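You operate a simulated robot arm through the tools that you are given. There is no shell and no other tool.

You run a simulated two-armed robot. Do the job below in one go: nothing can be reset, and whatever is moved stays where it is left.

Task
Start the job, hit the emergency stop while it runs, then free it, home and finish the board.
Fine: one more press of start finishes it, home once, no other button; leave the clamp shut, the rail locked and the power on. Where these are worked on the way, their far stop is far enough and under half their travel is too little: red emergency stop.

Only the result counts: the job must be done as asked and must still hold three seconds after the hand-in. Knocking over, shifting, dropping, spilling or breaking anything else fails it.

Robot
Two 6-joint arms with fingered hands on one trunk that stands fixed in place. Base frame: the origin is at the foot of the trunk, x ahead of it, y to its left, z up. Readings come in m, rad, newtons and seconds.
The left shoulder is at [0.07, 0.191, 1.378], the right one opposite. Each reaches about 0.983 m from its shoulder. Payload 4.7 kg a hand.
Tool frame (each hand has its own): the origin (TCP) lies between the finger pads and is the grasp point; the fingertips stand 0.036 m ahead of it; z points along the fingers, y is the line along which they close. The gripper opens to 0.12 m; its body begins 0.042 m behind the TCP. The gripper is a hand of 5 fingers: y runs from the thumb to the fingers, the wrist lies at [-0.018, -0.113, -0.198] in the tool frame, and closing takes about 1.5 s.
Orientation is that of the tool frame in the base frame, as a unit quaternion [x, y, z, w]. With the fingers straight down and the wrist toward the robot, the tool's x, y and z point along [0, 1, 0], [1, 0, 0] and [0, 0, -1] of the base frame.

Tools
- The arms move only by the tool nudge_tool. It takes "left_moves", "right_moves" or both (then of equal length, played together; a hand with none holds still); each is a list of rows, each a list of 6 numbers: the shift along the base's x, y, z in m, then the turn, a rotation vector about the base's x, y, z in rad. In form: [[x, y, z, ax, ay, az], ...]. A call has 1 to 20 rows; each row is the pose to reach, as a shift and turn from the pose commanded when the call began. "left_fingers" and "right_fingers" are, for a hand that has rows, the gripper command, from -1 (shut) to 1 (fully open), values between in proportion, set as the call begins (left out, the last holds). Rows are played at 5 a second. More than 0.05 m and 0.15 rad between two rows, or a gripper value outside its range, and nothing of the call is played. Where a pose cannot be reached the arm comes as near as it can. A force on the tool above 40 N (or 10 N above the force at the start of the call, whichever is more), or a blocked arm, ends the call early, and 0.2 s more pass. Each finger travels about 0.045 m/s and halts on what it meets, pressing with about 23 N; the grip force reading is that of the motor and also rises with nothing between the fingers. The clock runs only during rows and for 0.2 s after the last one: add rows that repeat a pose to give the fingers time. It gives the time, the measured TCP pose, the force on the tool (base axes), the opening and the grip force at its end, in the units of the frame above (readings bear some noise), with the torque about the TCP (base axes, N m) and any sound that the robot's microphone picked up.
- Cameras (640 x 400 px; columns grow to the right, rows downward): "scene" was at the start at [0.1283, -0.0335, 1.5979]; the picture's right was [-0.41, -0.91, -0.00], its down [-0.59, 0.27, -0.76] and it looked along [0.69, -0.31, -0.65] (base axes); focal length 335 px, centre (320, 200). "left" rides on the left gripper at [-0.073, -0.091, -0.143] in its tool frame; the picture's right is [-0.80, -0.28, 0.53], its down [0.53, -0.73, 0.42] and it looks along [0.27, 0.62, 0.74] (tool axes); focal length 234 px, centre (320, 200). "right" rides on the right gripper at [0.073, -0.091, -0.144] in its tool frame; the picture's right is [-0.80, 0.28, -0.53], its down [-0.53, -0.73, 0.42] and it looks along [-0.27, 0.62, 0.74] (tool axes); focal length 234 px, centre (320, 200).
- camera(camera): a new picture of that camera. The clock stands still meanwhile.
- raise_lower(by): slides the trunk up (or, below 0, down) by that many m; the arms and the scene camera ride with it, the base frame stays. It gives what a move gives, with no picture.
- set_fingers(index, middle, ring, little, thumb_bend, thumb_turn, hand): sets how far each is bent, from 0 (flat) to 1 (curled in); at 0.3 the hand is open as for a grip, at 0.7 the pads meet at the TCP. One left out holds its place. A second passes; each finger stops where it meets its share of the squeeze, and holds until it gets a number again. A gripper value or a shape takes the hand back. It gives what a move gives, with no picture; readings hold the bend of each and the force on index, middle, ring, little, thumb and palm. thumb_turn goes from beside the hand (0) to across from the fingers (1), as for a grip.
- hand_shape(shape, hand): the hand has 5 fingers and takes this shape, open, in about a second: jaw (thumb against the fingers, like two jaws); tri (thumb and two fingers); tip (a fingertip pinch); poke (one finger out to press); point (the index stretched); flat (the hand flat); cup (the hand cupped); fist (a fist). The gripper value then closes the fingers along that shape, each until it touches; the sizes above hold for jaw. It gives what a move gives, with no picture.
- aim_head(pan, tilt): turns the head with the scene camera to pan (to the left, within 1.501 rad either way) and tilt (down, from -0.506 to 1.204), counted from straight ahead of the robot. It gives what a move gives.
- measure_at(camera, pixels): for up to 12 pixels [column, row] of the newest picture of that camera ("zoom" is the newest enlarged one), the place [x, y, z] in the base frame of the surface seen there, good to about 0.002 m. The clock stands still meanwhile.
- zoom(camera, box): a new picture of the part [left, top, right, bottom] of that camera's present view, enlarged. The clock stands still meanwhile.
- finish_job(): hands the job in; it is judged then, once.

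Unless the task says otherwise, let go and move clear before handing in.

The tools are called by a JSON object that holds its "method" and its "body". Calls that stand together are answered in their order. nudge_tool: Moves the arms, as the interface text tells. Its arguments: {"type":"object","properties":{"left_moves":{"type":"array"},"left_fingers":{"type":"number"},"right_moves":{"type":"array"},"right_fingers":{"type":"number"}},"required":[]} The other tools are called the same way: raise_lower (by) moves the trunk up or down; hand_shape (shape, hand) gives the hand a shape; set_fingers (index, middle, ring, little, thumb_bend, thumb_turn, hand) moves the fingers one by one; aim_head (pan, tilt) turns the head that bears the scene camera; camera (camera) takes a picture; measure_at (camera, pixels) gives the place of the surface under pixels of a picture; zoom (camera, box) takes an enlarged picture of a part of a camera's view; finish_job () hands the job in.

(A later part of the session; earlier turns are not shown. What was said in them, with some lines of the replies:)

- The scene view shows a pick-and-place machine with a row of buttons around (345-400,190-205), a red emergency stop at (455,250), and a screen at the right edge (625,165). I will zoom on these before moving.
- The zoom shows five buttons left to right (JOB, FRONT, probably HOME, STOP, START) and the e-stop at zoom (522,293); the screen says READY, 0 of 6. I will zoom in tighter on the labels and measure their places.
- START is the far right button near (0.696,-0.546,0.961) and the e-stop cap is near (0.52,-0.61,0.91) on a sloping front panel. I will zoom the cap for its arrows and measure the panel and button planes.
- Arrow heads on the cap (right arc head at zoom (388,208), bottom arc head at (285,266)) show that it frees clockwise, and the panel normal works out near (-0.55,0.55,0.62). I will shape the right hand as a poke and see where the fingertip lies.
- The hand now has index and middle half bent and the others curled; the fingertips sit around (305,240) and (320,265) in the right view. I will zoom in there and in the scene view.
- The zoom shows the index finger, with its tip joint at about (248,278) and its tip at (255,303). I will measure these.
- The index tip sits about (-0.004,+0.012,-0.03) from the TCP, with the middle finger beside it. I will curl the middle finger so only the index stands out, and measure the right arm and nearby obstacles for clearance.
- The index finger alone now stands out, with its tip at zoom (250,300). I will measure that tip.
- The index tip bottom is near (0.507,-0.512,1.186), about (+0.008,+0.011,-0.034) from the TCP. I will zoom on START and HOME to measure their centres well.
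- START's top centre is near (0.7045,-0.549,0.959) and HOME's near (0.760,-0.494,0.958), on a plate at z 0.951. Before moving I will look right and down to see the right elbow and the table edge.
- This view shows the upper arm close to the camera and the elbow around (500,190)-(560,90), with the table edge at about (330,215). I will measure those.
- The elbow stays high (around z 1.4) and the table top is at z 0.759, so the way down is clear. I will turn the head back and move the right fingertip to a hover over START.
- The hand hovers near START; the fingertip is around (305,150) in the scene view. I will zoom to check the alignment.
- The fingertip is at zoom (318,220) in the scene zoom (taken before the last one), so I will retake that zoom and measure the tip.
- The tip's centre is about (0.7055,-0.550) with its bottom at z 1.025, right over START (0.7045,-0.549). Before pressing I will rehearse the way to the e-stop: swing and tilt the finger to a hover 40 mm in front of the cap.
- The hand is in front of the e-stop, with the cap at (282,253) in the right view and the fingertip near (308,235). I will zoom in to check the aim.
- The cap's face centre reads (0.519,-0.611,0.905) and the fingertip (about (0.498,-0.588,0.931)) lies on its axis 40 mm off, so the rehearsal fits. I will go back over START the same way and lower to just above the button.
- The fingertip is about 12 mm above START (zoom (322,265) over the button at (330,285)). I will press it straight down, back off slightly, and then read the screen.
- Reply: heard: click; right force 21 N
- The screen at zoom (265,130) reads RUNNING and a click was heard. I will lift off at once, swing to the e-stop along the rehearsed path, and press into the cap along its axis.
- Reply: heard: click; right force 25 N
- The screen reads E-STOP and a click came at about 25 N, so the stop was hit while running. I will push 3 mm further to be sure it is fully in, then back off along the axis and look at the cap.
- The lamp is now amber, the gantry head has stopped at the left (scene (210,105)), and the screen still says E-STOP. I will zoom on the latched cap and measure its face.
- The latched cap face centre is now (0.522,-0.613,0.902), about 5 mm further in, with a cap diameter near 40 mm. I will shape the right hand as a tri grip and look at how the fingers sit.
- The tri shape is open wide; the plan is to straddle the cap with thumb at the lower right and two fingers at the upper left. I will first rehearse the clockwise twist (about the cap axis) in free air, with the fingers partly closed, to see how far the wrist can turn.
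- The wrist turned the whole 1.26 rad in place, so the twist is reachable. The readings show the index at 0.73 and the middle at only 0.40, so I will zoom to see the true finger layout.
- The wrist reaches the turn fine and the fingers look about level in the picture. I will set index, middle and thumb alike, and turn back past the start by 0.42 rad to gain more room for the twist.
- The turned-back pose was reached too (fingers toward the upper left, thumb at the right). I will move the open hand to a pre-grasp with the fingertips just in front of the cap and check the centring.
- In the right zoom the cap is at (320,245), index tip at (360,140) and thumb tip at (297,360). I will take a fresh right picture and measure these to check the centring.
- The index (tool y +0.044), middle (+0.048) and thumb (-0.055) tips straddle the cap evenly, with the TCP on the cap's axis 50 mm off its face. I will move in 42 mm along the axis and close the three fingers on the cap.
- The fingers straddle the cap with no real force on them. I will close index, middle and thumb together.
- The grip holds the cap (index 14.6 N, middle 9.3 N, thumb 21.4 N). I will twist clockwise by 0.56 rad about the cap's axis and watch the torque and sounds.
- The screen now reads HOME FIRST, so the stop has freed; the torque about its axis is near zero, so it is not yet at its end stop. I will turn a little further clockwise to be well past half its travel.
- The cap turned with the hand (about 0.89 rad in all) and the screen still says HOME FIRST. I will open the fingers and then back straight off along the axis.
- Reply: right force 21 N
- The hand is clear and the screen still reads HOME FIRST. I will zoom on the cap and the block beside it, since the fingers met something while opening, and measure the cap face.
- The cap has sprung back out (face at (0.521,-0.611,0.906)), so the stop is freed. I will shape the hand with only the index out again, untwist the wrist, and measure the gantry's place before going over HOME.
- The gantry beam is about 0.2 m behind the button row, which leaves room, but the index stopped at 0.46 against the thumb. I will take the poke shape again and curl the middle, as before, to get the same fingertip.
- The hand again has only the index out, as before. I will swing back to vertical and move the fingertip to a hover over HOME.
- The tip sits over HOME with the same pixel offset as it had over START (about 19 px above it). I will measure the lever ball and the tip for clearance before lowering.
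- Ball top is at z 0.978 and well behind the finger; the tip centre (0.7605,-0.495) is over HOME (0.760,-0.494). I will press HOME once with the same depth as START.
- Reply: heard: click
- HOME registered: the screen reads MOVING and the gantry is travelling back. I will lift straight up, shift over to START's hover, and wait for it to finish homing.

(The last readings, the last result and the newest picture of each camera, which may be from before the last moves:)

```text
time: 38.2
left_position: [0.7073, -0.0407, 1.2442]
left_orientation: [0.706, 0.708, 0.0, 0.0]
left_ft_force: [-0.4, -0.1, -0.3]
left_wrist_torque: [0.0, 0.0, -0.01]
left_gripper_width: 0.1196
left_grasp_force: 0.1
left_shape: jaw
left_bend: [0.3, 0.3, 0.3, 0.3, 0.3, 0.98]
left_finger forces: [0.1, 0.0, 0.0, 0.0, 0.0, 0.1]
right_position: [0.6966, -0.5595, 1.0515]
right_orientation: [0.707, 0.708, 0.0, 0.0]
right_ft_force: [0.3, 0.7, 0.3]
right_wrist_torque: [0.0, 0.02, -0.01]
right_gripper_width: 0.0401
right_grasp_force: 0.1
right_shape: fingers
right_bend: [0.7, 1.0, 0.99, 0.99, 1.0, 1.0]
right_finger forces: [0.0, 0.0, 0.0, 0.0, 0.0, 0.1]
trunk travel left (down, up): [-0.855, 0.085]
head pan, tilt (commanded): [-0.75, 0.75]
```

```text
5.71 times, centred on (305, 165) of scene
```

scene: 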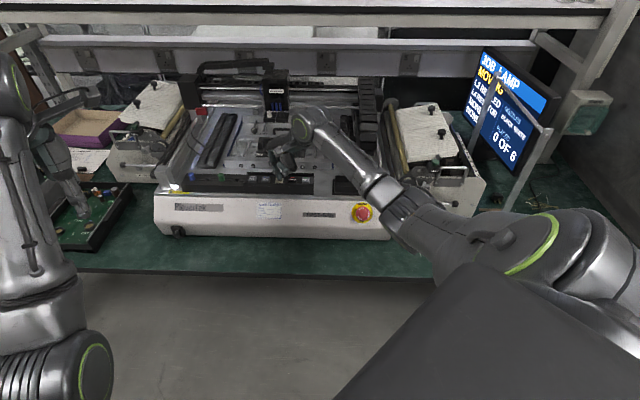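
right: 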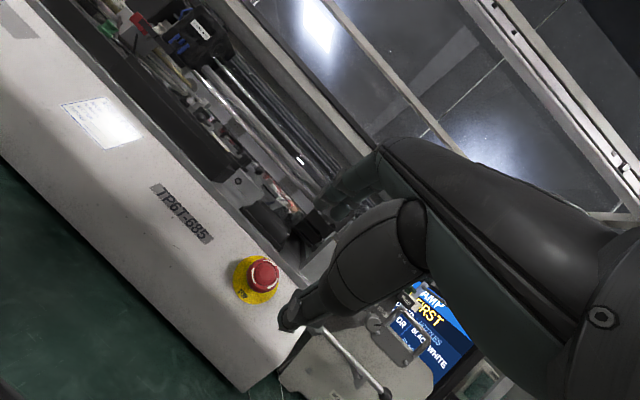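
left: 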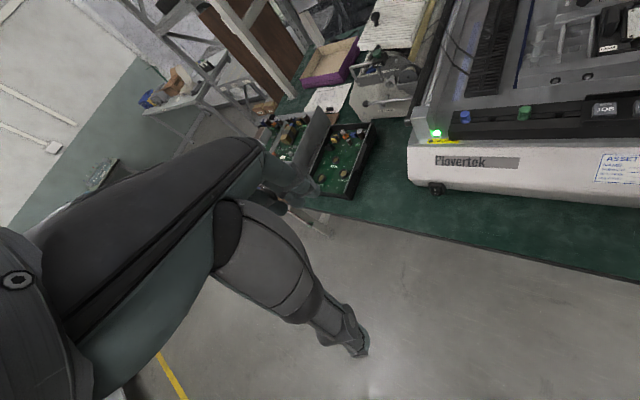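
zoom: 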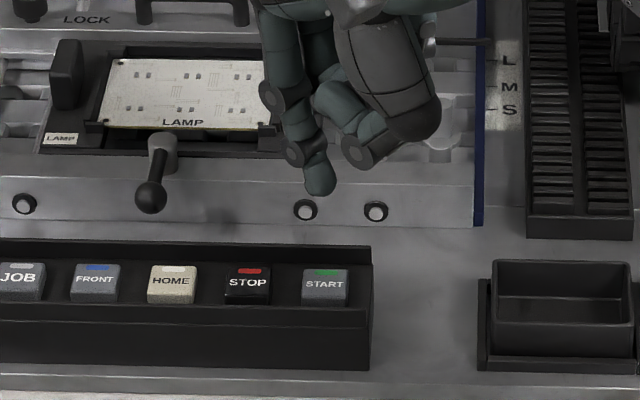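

The screen reads READY again and the tip is over START (tip at zoom (320,180), START at (325,285)). I will press START once more, as deep as before.

{"method": "nudge_tool", "body": {"right_moves": [[0, 0, -0.025, 0, 0, 0], [0, 0, -0.047, 0, 0, 0], [0, 0, -0.055, 0, 0, 0], [0, 0, -0.06, 0, 0, 0], [0, 0, -0.065, 0, 0, 0], [0, 0, -0.065, 0, 0, 0]]}}

{"method": "zoom", "body": {"camera": "scene", "box": [465, 40, 560, 180]}}

```text
time: 39.6
left_position: [0.707, -0.0391, 1.2454]
left_orientation: [0.707, 0.707, 0.0, 0.001]
left_ft_force: [-0.2, -0.3, 0.4]
left_wrist_torque: [-0.01, -0.01, 0.0]
left_gripper_width: 0.1195
left_grasp_force: 0.1
left_shape: jaw
left_bend: [0.3, 0.3, 0.3, 0.3, 0.3, 0.98]
left_finger forces: [0.0, 0.0, 0.0, 0.1, 0.0, 0.0]
right_position: [0.6969, -0.5581, 0.9902]
right_orientation: [0.707, 0.707, 0.002, 0.003]
right_ft_force: [4.3, -2.9, 20.3]
right_wrist_torque: [0.14, -0.39, -0.07]
right_gripper_width: 0.0398
right_grasp_force: 10.4
right_shape: fingers
right_bend: [0.7, 1.0, 0.99, 0.99, 1.0, 1.0]
right_finger forces: [19.8, 0.1, 0.0, 0.0, 0.1, 0.0]
trunk travel left (down, up): [-0.855, 0.085]
head pan, tilt (commanded): [-0.75, 0.75]
heard: click
```

```text
2.86 times, centred on (512, 110) of scene
```

zoom: 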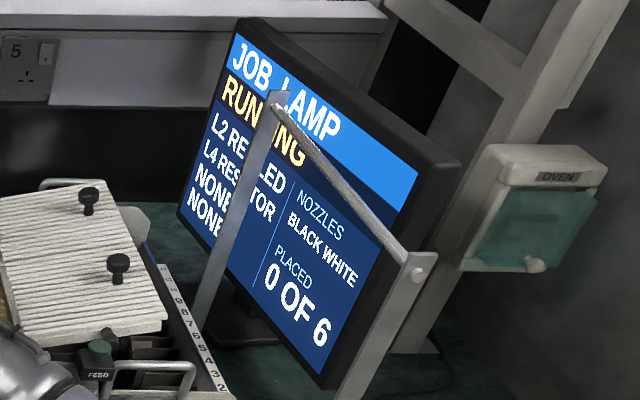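

The screen says RUNNING after one click. I will lift off and pull the hand back to where it started, then wait for the job to run.

{"method": "nudge_tool", "body": {"right_moves": [[0, 0, 0.045, 0, 0, 0], [-0.02, 0.0, 0.085, 0, 0, 0], [-0.055, 0.006, 0.115, 0, 0, 0], [-0.09, 0.012, 0.145, 0, 0, 0], [-0.125, 0.02, 0.17, 0, 0, 0], [-0.16, 0.03, 0.195, 0, 0, 0], [-0.19, 0.037, 0.22, 0, 0, 0], [-0.19, 0.037, 0.22, 0, 0, 0], [-0.19, 0.037, 0.22, 0, 0, 0], [-0.19, 0.037, 0.22, 0, 0, 0], [-0.19, 0.037, 0.22, 0, 0, 0], [-0.19, 0.037, 0.22, 0, 0, 0], [-0.19, 0.037, 0.22, 0, 0, 0], [-0.19, 0.037, 0.22, 0, 0, 0], [-0.19, 0.037, 0.22, 0, 0, 0], [-0.19, 0.037, 0.22, 0, 0, 0]]}}

{"method": "camera", "body": {"camera": "scene"}}

{"method": "zoom", "body": {"camera": "scene", "box": [465, 40, 560, 180]}}

```text
time: 43.0
left_position: [0.7068, -0.0398, 1.244]
left_orientation: [0.707, 0.707, 0.0, 0.0]
left_ft_force: [0.1, 0.7, 0.0]
left_wrist_torque: [0.02, 0.03, 0.03]
left_gripper_width: 0.1197
left_grasp_force: 0.1
left_shape: jaw
left_bend: [0.3, 0.3, 0.3, 0.3, 0.3, 0.98]
left_finger forces: [0.0, 0.0, 0.1, 0.1, 0.1, 0.0]
right_position: [0.5049, -0.5212, 1.2076]
right_orientation: [0.706, 0.708, 0.0, 0.0]
right_ft_force: [-0.8, 0.5, 0.7]
right_wrist_torque: [-0.01, -0.01, 0.03]
right_gripper_width: 0.0401
right_grasp_force: 0.1
right_shape: fingers
right_bend: [0.7, 1.0, 0.99, 0.99, 1.0, 1.0]
right_finger forces: [0.1, 0.0, 0.0, 0.0, 0.1, 0.1]
trunk travel left (down, up): [-0.855, 0.085]
head pan, tilt (commanded): [-0.75, 0.75]
```

```text
taken
```

scene: 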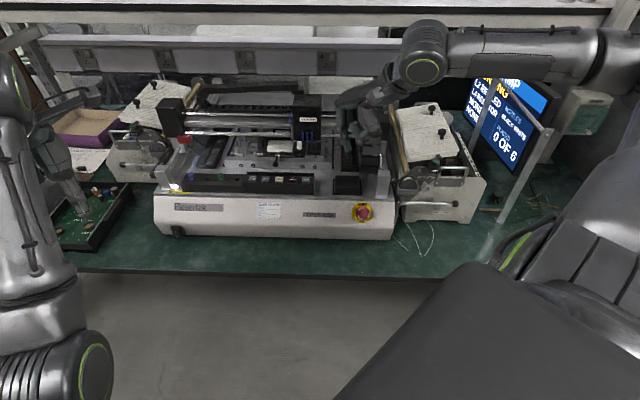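

```text
2.86 times, centred on (512, 110) of scene
```

zoom: 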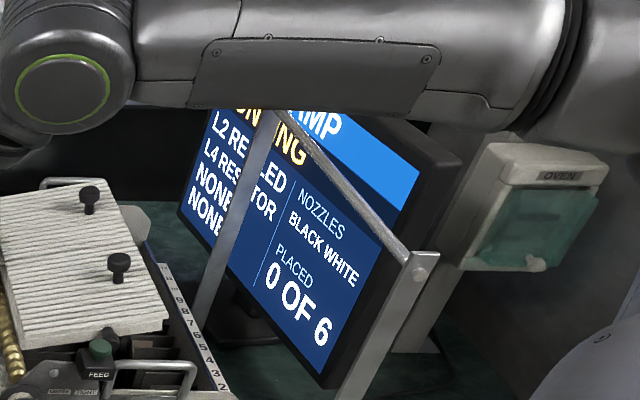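

It is still RUNNING with the gantry working over the board, and the hand is clear. I will hold still and wait.

{"method": "nudge_tool", "body": {"right_moves": [[0, 0, 0, 0, 0, 0], [0, 0, 0, 0, 0, 0], [0, 0, 0, 0, 0, 0], [0, 0, 0, 0, 0, 0], [0, 0, 0, 0, 0, 0], [0, 0, 0, 0, 0, 0], [0, 0, 0, 0, 0, 0], [0, 0, 0, 0, 0, 0], [0, 0, 0, 0, 0, 0], [0, 0, 0, 0, 0, 0], [0, 0, 0, 0, 0, 0], [0, 0, 0, 0, 0, 0], [0, 0, 0, 0, 0, 0], [0, 0, 0, 0, 0, 0], [0, 0, 0, 0, 0, 0], [0, 0, 0, 0, 0, 0], [0, 0, 0, 0, 0, 0], [0, 0, 0, 0, 0, 0], [0, 0, 0, 0, 0, 0], [0, 0, 0, 0, 0, 0]]}}

{"method": "camera", "body": {"camera": "scene"}}

{"method": "zoom", "body": {"camera": "scene", "box": [465, 40, 560, 180]}}

```text
time: 47.2
left_position: [0.7064, -0.0398, 1.2448]
left_orientation: [0.707, 0.707, -0.001, 0.0]
left_ft_force: [-0.5, -0.5, -0.5]
left_wrist_torque: [0.01, -0.01, -0.02]
left_gripper_width: 0.1195
left_grasp_force: 0.0
left_shape: jaw
left_bend: [0.3, 0.3, 0.3, 0.3, 0.3, 0.98]
left_finger forces: [0.0, 0.0, 0.0, 0.0, 0.0, 0.0]
right_position: [0.5076, -0.5218, 1.2081]
right_orientation: [0.707, 0.707, 0.0, -0.001]
right_ft_force: [0.5, 0.4, 0.6]
right_wrist_torque: [0.04, -0.03, 0.0]
right_gripper_width: 0.0403
right_grasp_force: 0.0
right_shape: fingers
right_bend: [0.7, 1.0, 0.99, 0.99, 1.0, 1.0]
right_finger forces: [0.1, 0.0, 0.0, 0.0, 0.0, 0.1]
trunk travel left (down, up): [-0.855, 0.085]
head pan, tilt (commanded): [-0.75, 0.75]
```

```text
taken
```

scene: 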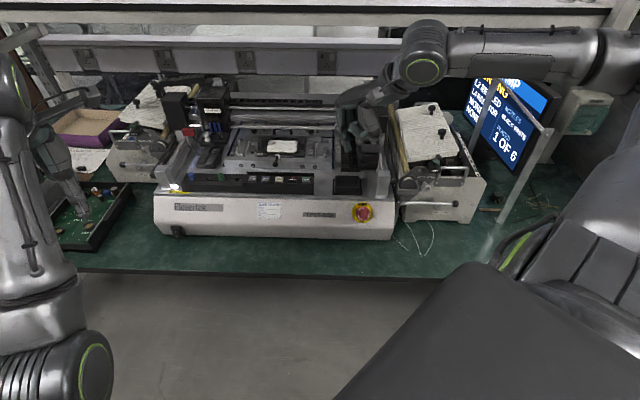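

```text
2.86 times, centred on (512, 110) of scene
```

zoom: 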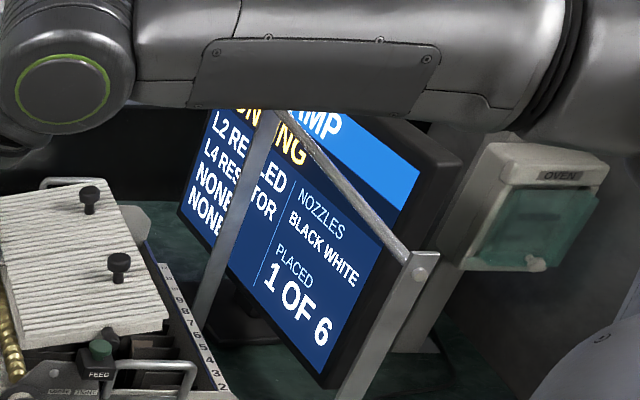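

The counter has gone to 1 OF 6 at about 7.6 s after the press, so the job needs perhaps 20 to 30 s more. I will keep holding still.

{"method": "nudge_tool", "body": {"right_moves": [[0, 0, 0, 0, 0, 0], [0, 0, 0, 0, 0, 0], [0, 0, 0, 0, 0, 0], [0, 0, 0, 0, 0, 0], [0, 0, 0, 0, 0, 0], [0, 0, 0, 0, 0, 0], [0, 0, 0, 0, 0, 0], [0, 0, 0, 0, 0, 0], [0, 0, 0, 0, 0, 0], [0, 0, 0, 0, 0, 0], [0, 0, 0, 0, 0, 0], [0, 0, 0, 0, 0, 0], [0, 0, 0, 0, 0, 0], [0, 0, 0, 0, 0, 0], [0, 0, 0, 0, 0, 0], [0, 0, 0, 0, 0, 0], [0, 0, 0, 0, 0, 0], [0, 0, 0, 0, 0, 0], [0, 0, 0, 0, 0, 0], [0, 0, 0, 0, 0, 0]]}}

{"method": "nudge_tool", "body": {"right_moves": [[0, 0, 0, 0, 0, 0], [0, 0, 0, 0, 0, 0], [0, 0, 0, 0, 0, 0], [0, 0, 0, 0, 0, 0], [0, 0, 0, 0, 0, 0], [0, 0, 0, 0, 0, 0], [0, 0, 0, 0, 0, 0], [0, 0, 0, 0, 0, 0], [0, 0, 0, 0, 0, 0], [0, 0, 0, 0, 0, 0], [0, 0, 0, 0, 0, 0], [0, 0, 0, 0, 0, 0], [0, 0, 0, 0, 0, 0], [0, 0, 0, 0, 0, 0], [0, 0, 0, 0, 0, 0], [0, 0, 0, 0, 0, 0], [0, 0, 0, 0, 0, 0], [0, 0, 0, 0, 0, 0], [0, 0, 0, 0, 0, 0], [0, 0, 0, 0, 0, 0]]}}

{"method": "nudge_tool", "body": {"right_moves": [[0, 0, 0, 0, 0, 0], [0, 0, 0, 0, 0, 0], [0, 0, 0, 0, 0, 0], [0, 0, 0, 0, 0, 0], [0, 0, 0, 0, 0, 0], [0, 0, 0, 0, 0, 0], [0, 0, 0, 0, 0, 0], [0, 0, 0, 0, 0, 0], [0, 0, 0, 0, 0, 0], [0, 0, 0, 0, 0, 0], [0, 0, 0, 0, 0, 0], [0, 0, 0, 0, 0, 0], [0, 0, 0, 0, 0, 0], [0, 0, 0, 0, 0, 0], [0, 0, 0, 0, 0, 0], [0, 0, 0, 0, 0, 0], [0, 0, 0, 0, 0, 0], [0, 0, 0, 0, 0, 0], [0, 0, 0, 0, 0, 0], [0, 0, 0, 0, 0, 0]]}}

{"method": "camera", "body": {"camera": "scene"}}

{"method": "zoom", "body": {"camera": "scene", "box": [465, 40, 560, 180]}}

```text
time: 51.5
left_position: [0.7075, -0.0404, 1.2455]
left_orientation: [0.708, 0.707, 0.0, 0.0]
left_ft_force: [-0.2, -0.4, -0.2]
left_wrist_torque: [0.02, -0.01, -0.02]
left_gripper_width: 0.1196
left_grasp_force: 0.2
left_shape: jaw
left_bend: [0.3, 0.3, 0.3, 0.3, 0.3, 0.98]
left_finger forces: [0.0, 0.0, 0.0, 0.1, 0.0, 0.0]
right_position: [0.5063, -0.5217, 1.2077]
right_orientation: [0.707, 0.707, 0.0, 0.0]
right_ft_force: [-0.6, -0.4, -0.4]
right_wrist_torque: [0.01, -0.01, 0.0]
right_gripper_width: 0.0399
right_grasp_force: 0.0
right_shape: fingers
right_bend: [0.7, 1.0, 0.99, 0.99, 1.0, 1.0]
right_finger forces: [0.0, 0.0, 0.0, 0.0, 0.0, 0.0]
trunk travel left (down, up): [-0.855, 0.085]
head pan, tilt (commanded): [-0.75, 0.75]
```

```text
time: 55.6
left_position: [0.7067, -0.0413, 1.245]
left_orientation: [0.708, 0.707, 0.001, 0.001]
left_ft_force: [0.1, -0.3, -0.6]
left_wrist_torque: [0.01, 0.02, 0.0]
left_gripper_width: 0.1194
left_grasp_force: 0.0
left_shape: jaw
left_bend: [0.3, 0.3, 0.3, 0.3, 0.3, 0.98]
left_finger forces: [0.0, 0.1, 0.0, 0.0, 0.0, 0.0]
right_position: [0.506, -0.5229, 1.2074]
right_orientation: [0.708, 0.707, -0.001, 0.0]
right_ft_force: [0.8, 0.2, 0.4]
right_wrist_torque: [0.03, 0.03, 0.01]
right_gripper_width: 0.0403
right_grasp_force: 0.0
right_shape: fingers
right_bend: [0.7, 1.0, 0.99, 0.99, 1.0, 1.0]
right_finger forces: [0.1, 0.0, 0.0, 0.0, 0.0, 0.0]
trunk travel left (down, up): [-0.855, 0.085]
head pan, tilt (commanded): [-0.75, 0.75]
```

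```text
time: 59.9
left_position: [0.7066, -0.0398, 1.2454]
left_orientation: [0.707, 0.708, 0.0, -0.001]
left_ft_force: [-0.1, -0.8, -0.4]
left_wrist_torque: [0.02, -0.01, -0.01]
left_gripper_width: 0.1198
left_grasp_force: 0.0
left_shape: jaw
left_bend: [0.3, 0.3, 0.3, 0.3, 0.3, 0.98]
left_finger forces: [0.1, 0.1, 0.0, 0.0, 0.0, 0.1]
right_position: [0.5066, -0.5228, 1.2077]
right_orientation: [0.707, 0.707, 0.0, 0.0]
right_ft_force: [-0.1, 0.2, 0.0]
right_wrist_torque: [0.01, -0.01, -0.03]
right_gripper_width: 0.0401
right_grasp_force: 0.1
right_shape: fingers
right_bend: [0.7, 1.0, 0.99, 0.99, 1.0, 1.0]
right_finger forces: [0.1, 0.0, 0.0, 0.0, 0.0, 0.1]
trunk travel left (down, up): [-0.855, 0.085]
head pan, tilt (commanded): [-0.75, 0.75]
```

```text
taken
```

scene: 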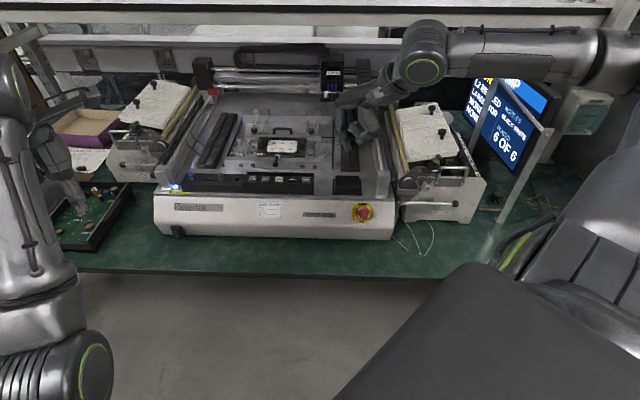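

```text
2.86 times, centred on (512, 110) of scene
```

zoom: 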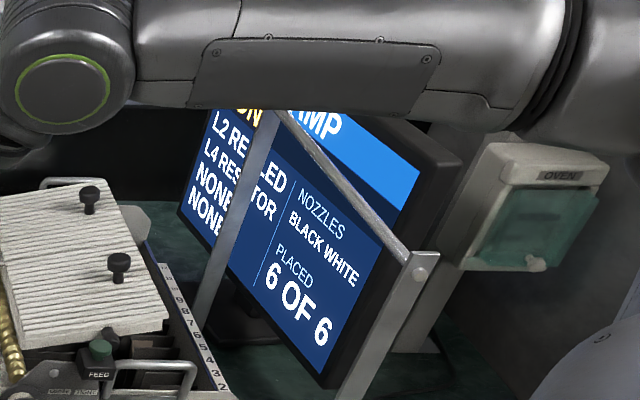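

The counter reads 6 OF 6 with the gantry parked at the back and a blue lamp at (175,187). I will check the board, clamp lever, LOCK knobs, power rocker and e-stop once more before handing in.

{"method": "zoom", "body": {"camera": "scene", "box": [150, 90, 400, 245]}}

{"method": "zoom", "body": {"camera": "scene", "box": [150, 170, 220, 245]}}

{"method": "zoom", "body": {"camera": "scene", "box": [230, 115, 330, 190]}}

{"method": "zoom", "body": {"camera": "scene", "box": [320, 170, 400, 240]}}

{"method": "zoom", "body": {"camera": "scene", "box": [470, 65, 530, 100]}}

```text
2.56 times, centred on (275, 168) of scene
```

zoom: 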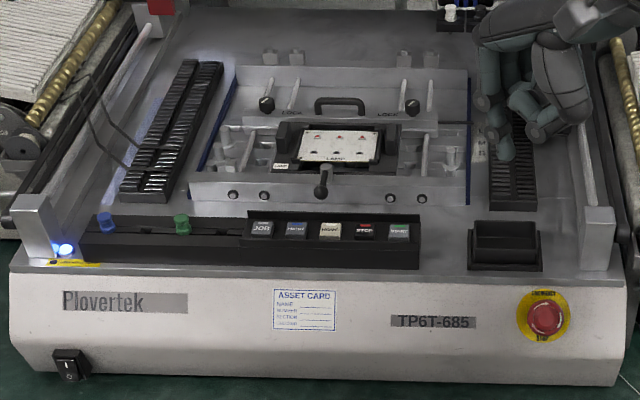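

```text
5.33 times, centred on (185, 208) of scene
```

zoom: 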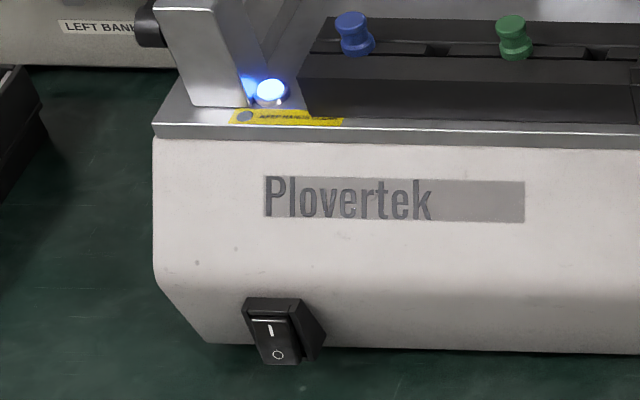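

```text
5.33 times, centred on (280, 152) of scene
```

zoom: 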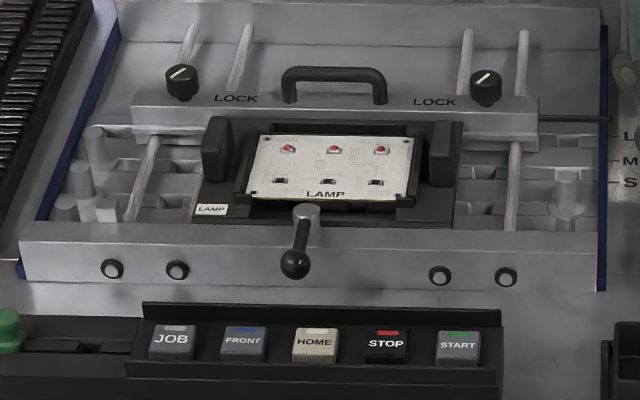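

```text
5.71 times, centred on (360, 205) of scene
```

zoom: 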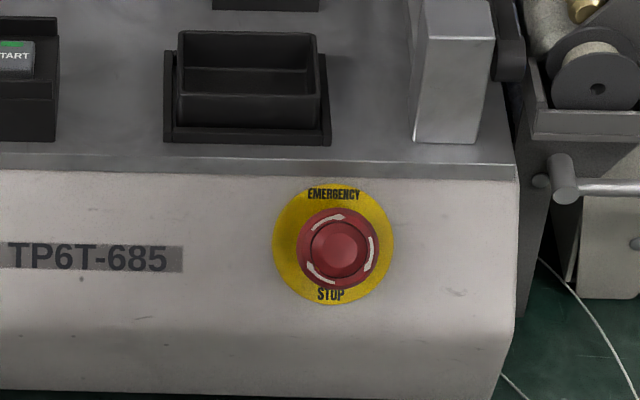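

```text
10.67 times, centred on (500, 82) of scene
```

zoom: 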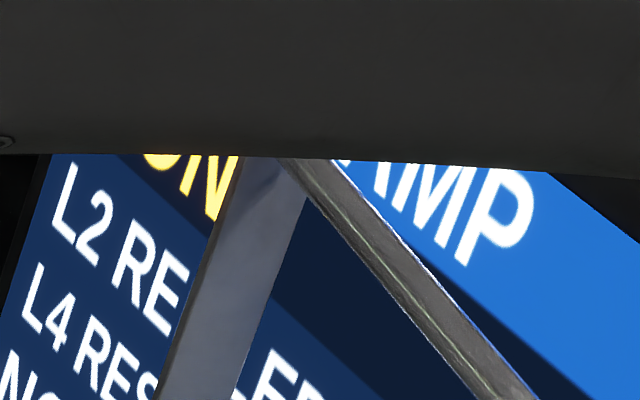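

All six parts are on the board (zoom (285,150)-(375,185)) and the screen shows 6 OF 6 with the job ended. The clamp and LOCK knobs are unchanged, the power rocker is on, the e-stop is out and the hand is clear, so I am handing in.

{"method": "finish_job", "body": {}}

```text
The job is handed in.
```

The board is finished. The screen reads 6 OF 6 and all six parts are visible on the board. I've handed the job in.

- **First start and emergency stop:** I pressed START once and the screen showed RUNNING. I then pushed the red emergency stop fully in, and the screen changed to E-STOP.
- **Freeing the stop:** I turned the cap clockwise about 0.89 rad. It sprang back out and the screen changed to HOME FIRST.
- **Home and second start:** I pressed HOME once, waited for READY, then pressed START once more. The job ran to the end with no other button touched.
- **Left as asked:** In the last pictures the clamp lever and LOCK knobs look unchanged and the power rocker is on. The emergency stop is out, and the right hand is clear of the machine.

While opening off the cap, two fingers pressed on something there with about 12 N. In the close-ups afterwards, nothing beside the cap looked moved.
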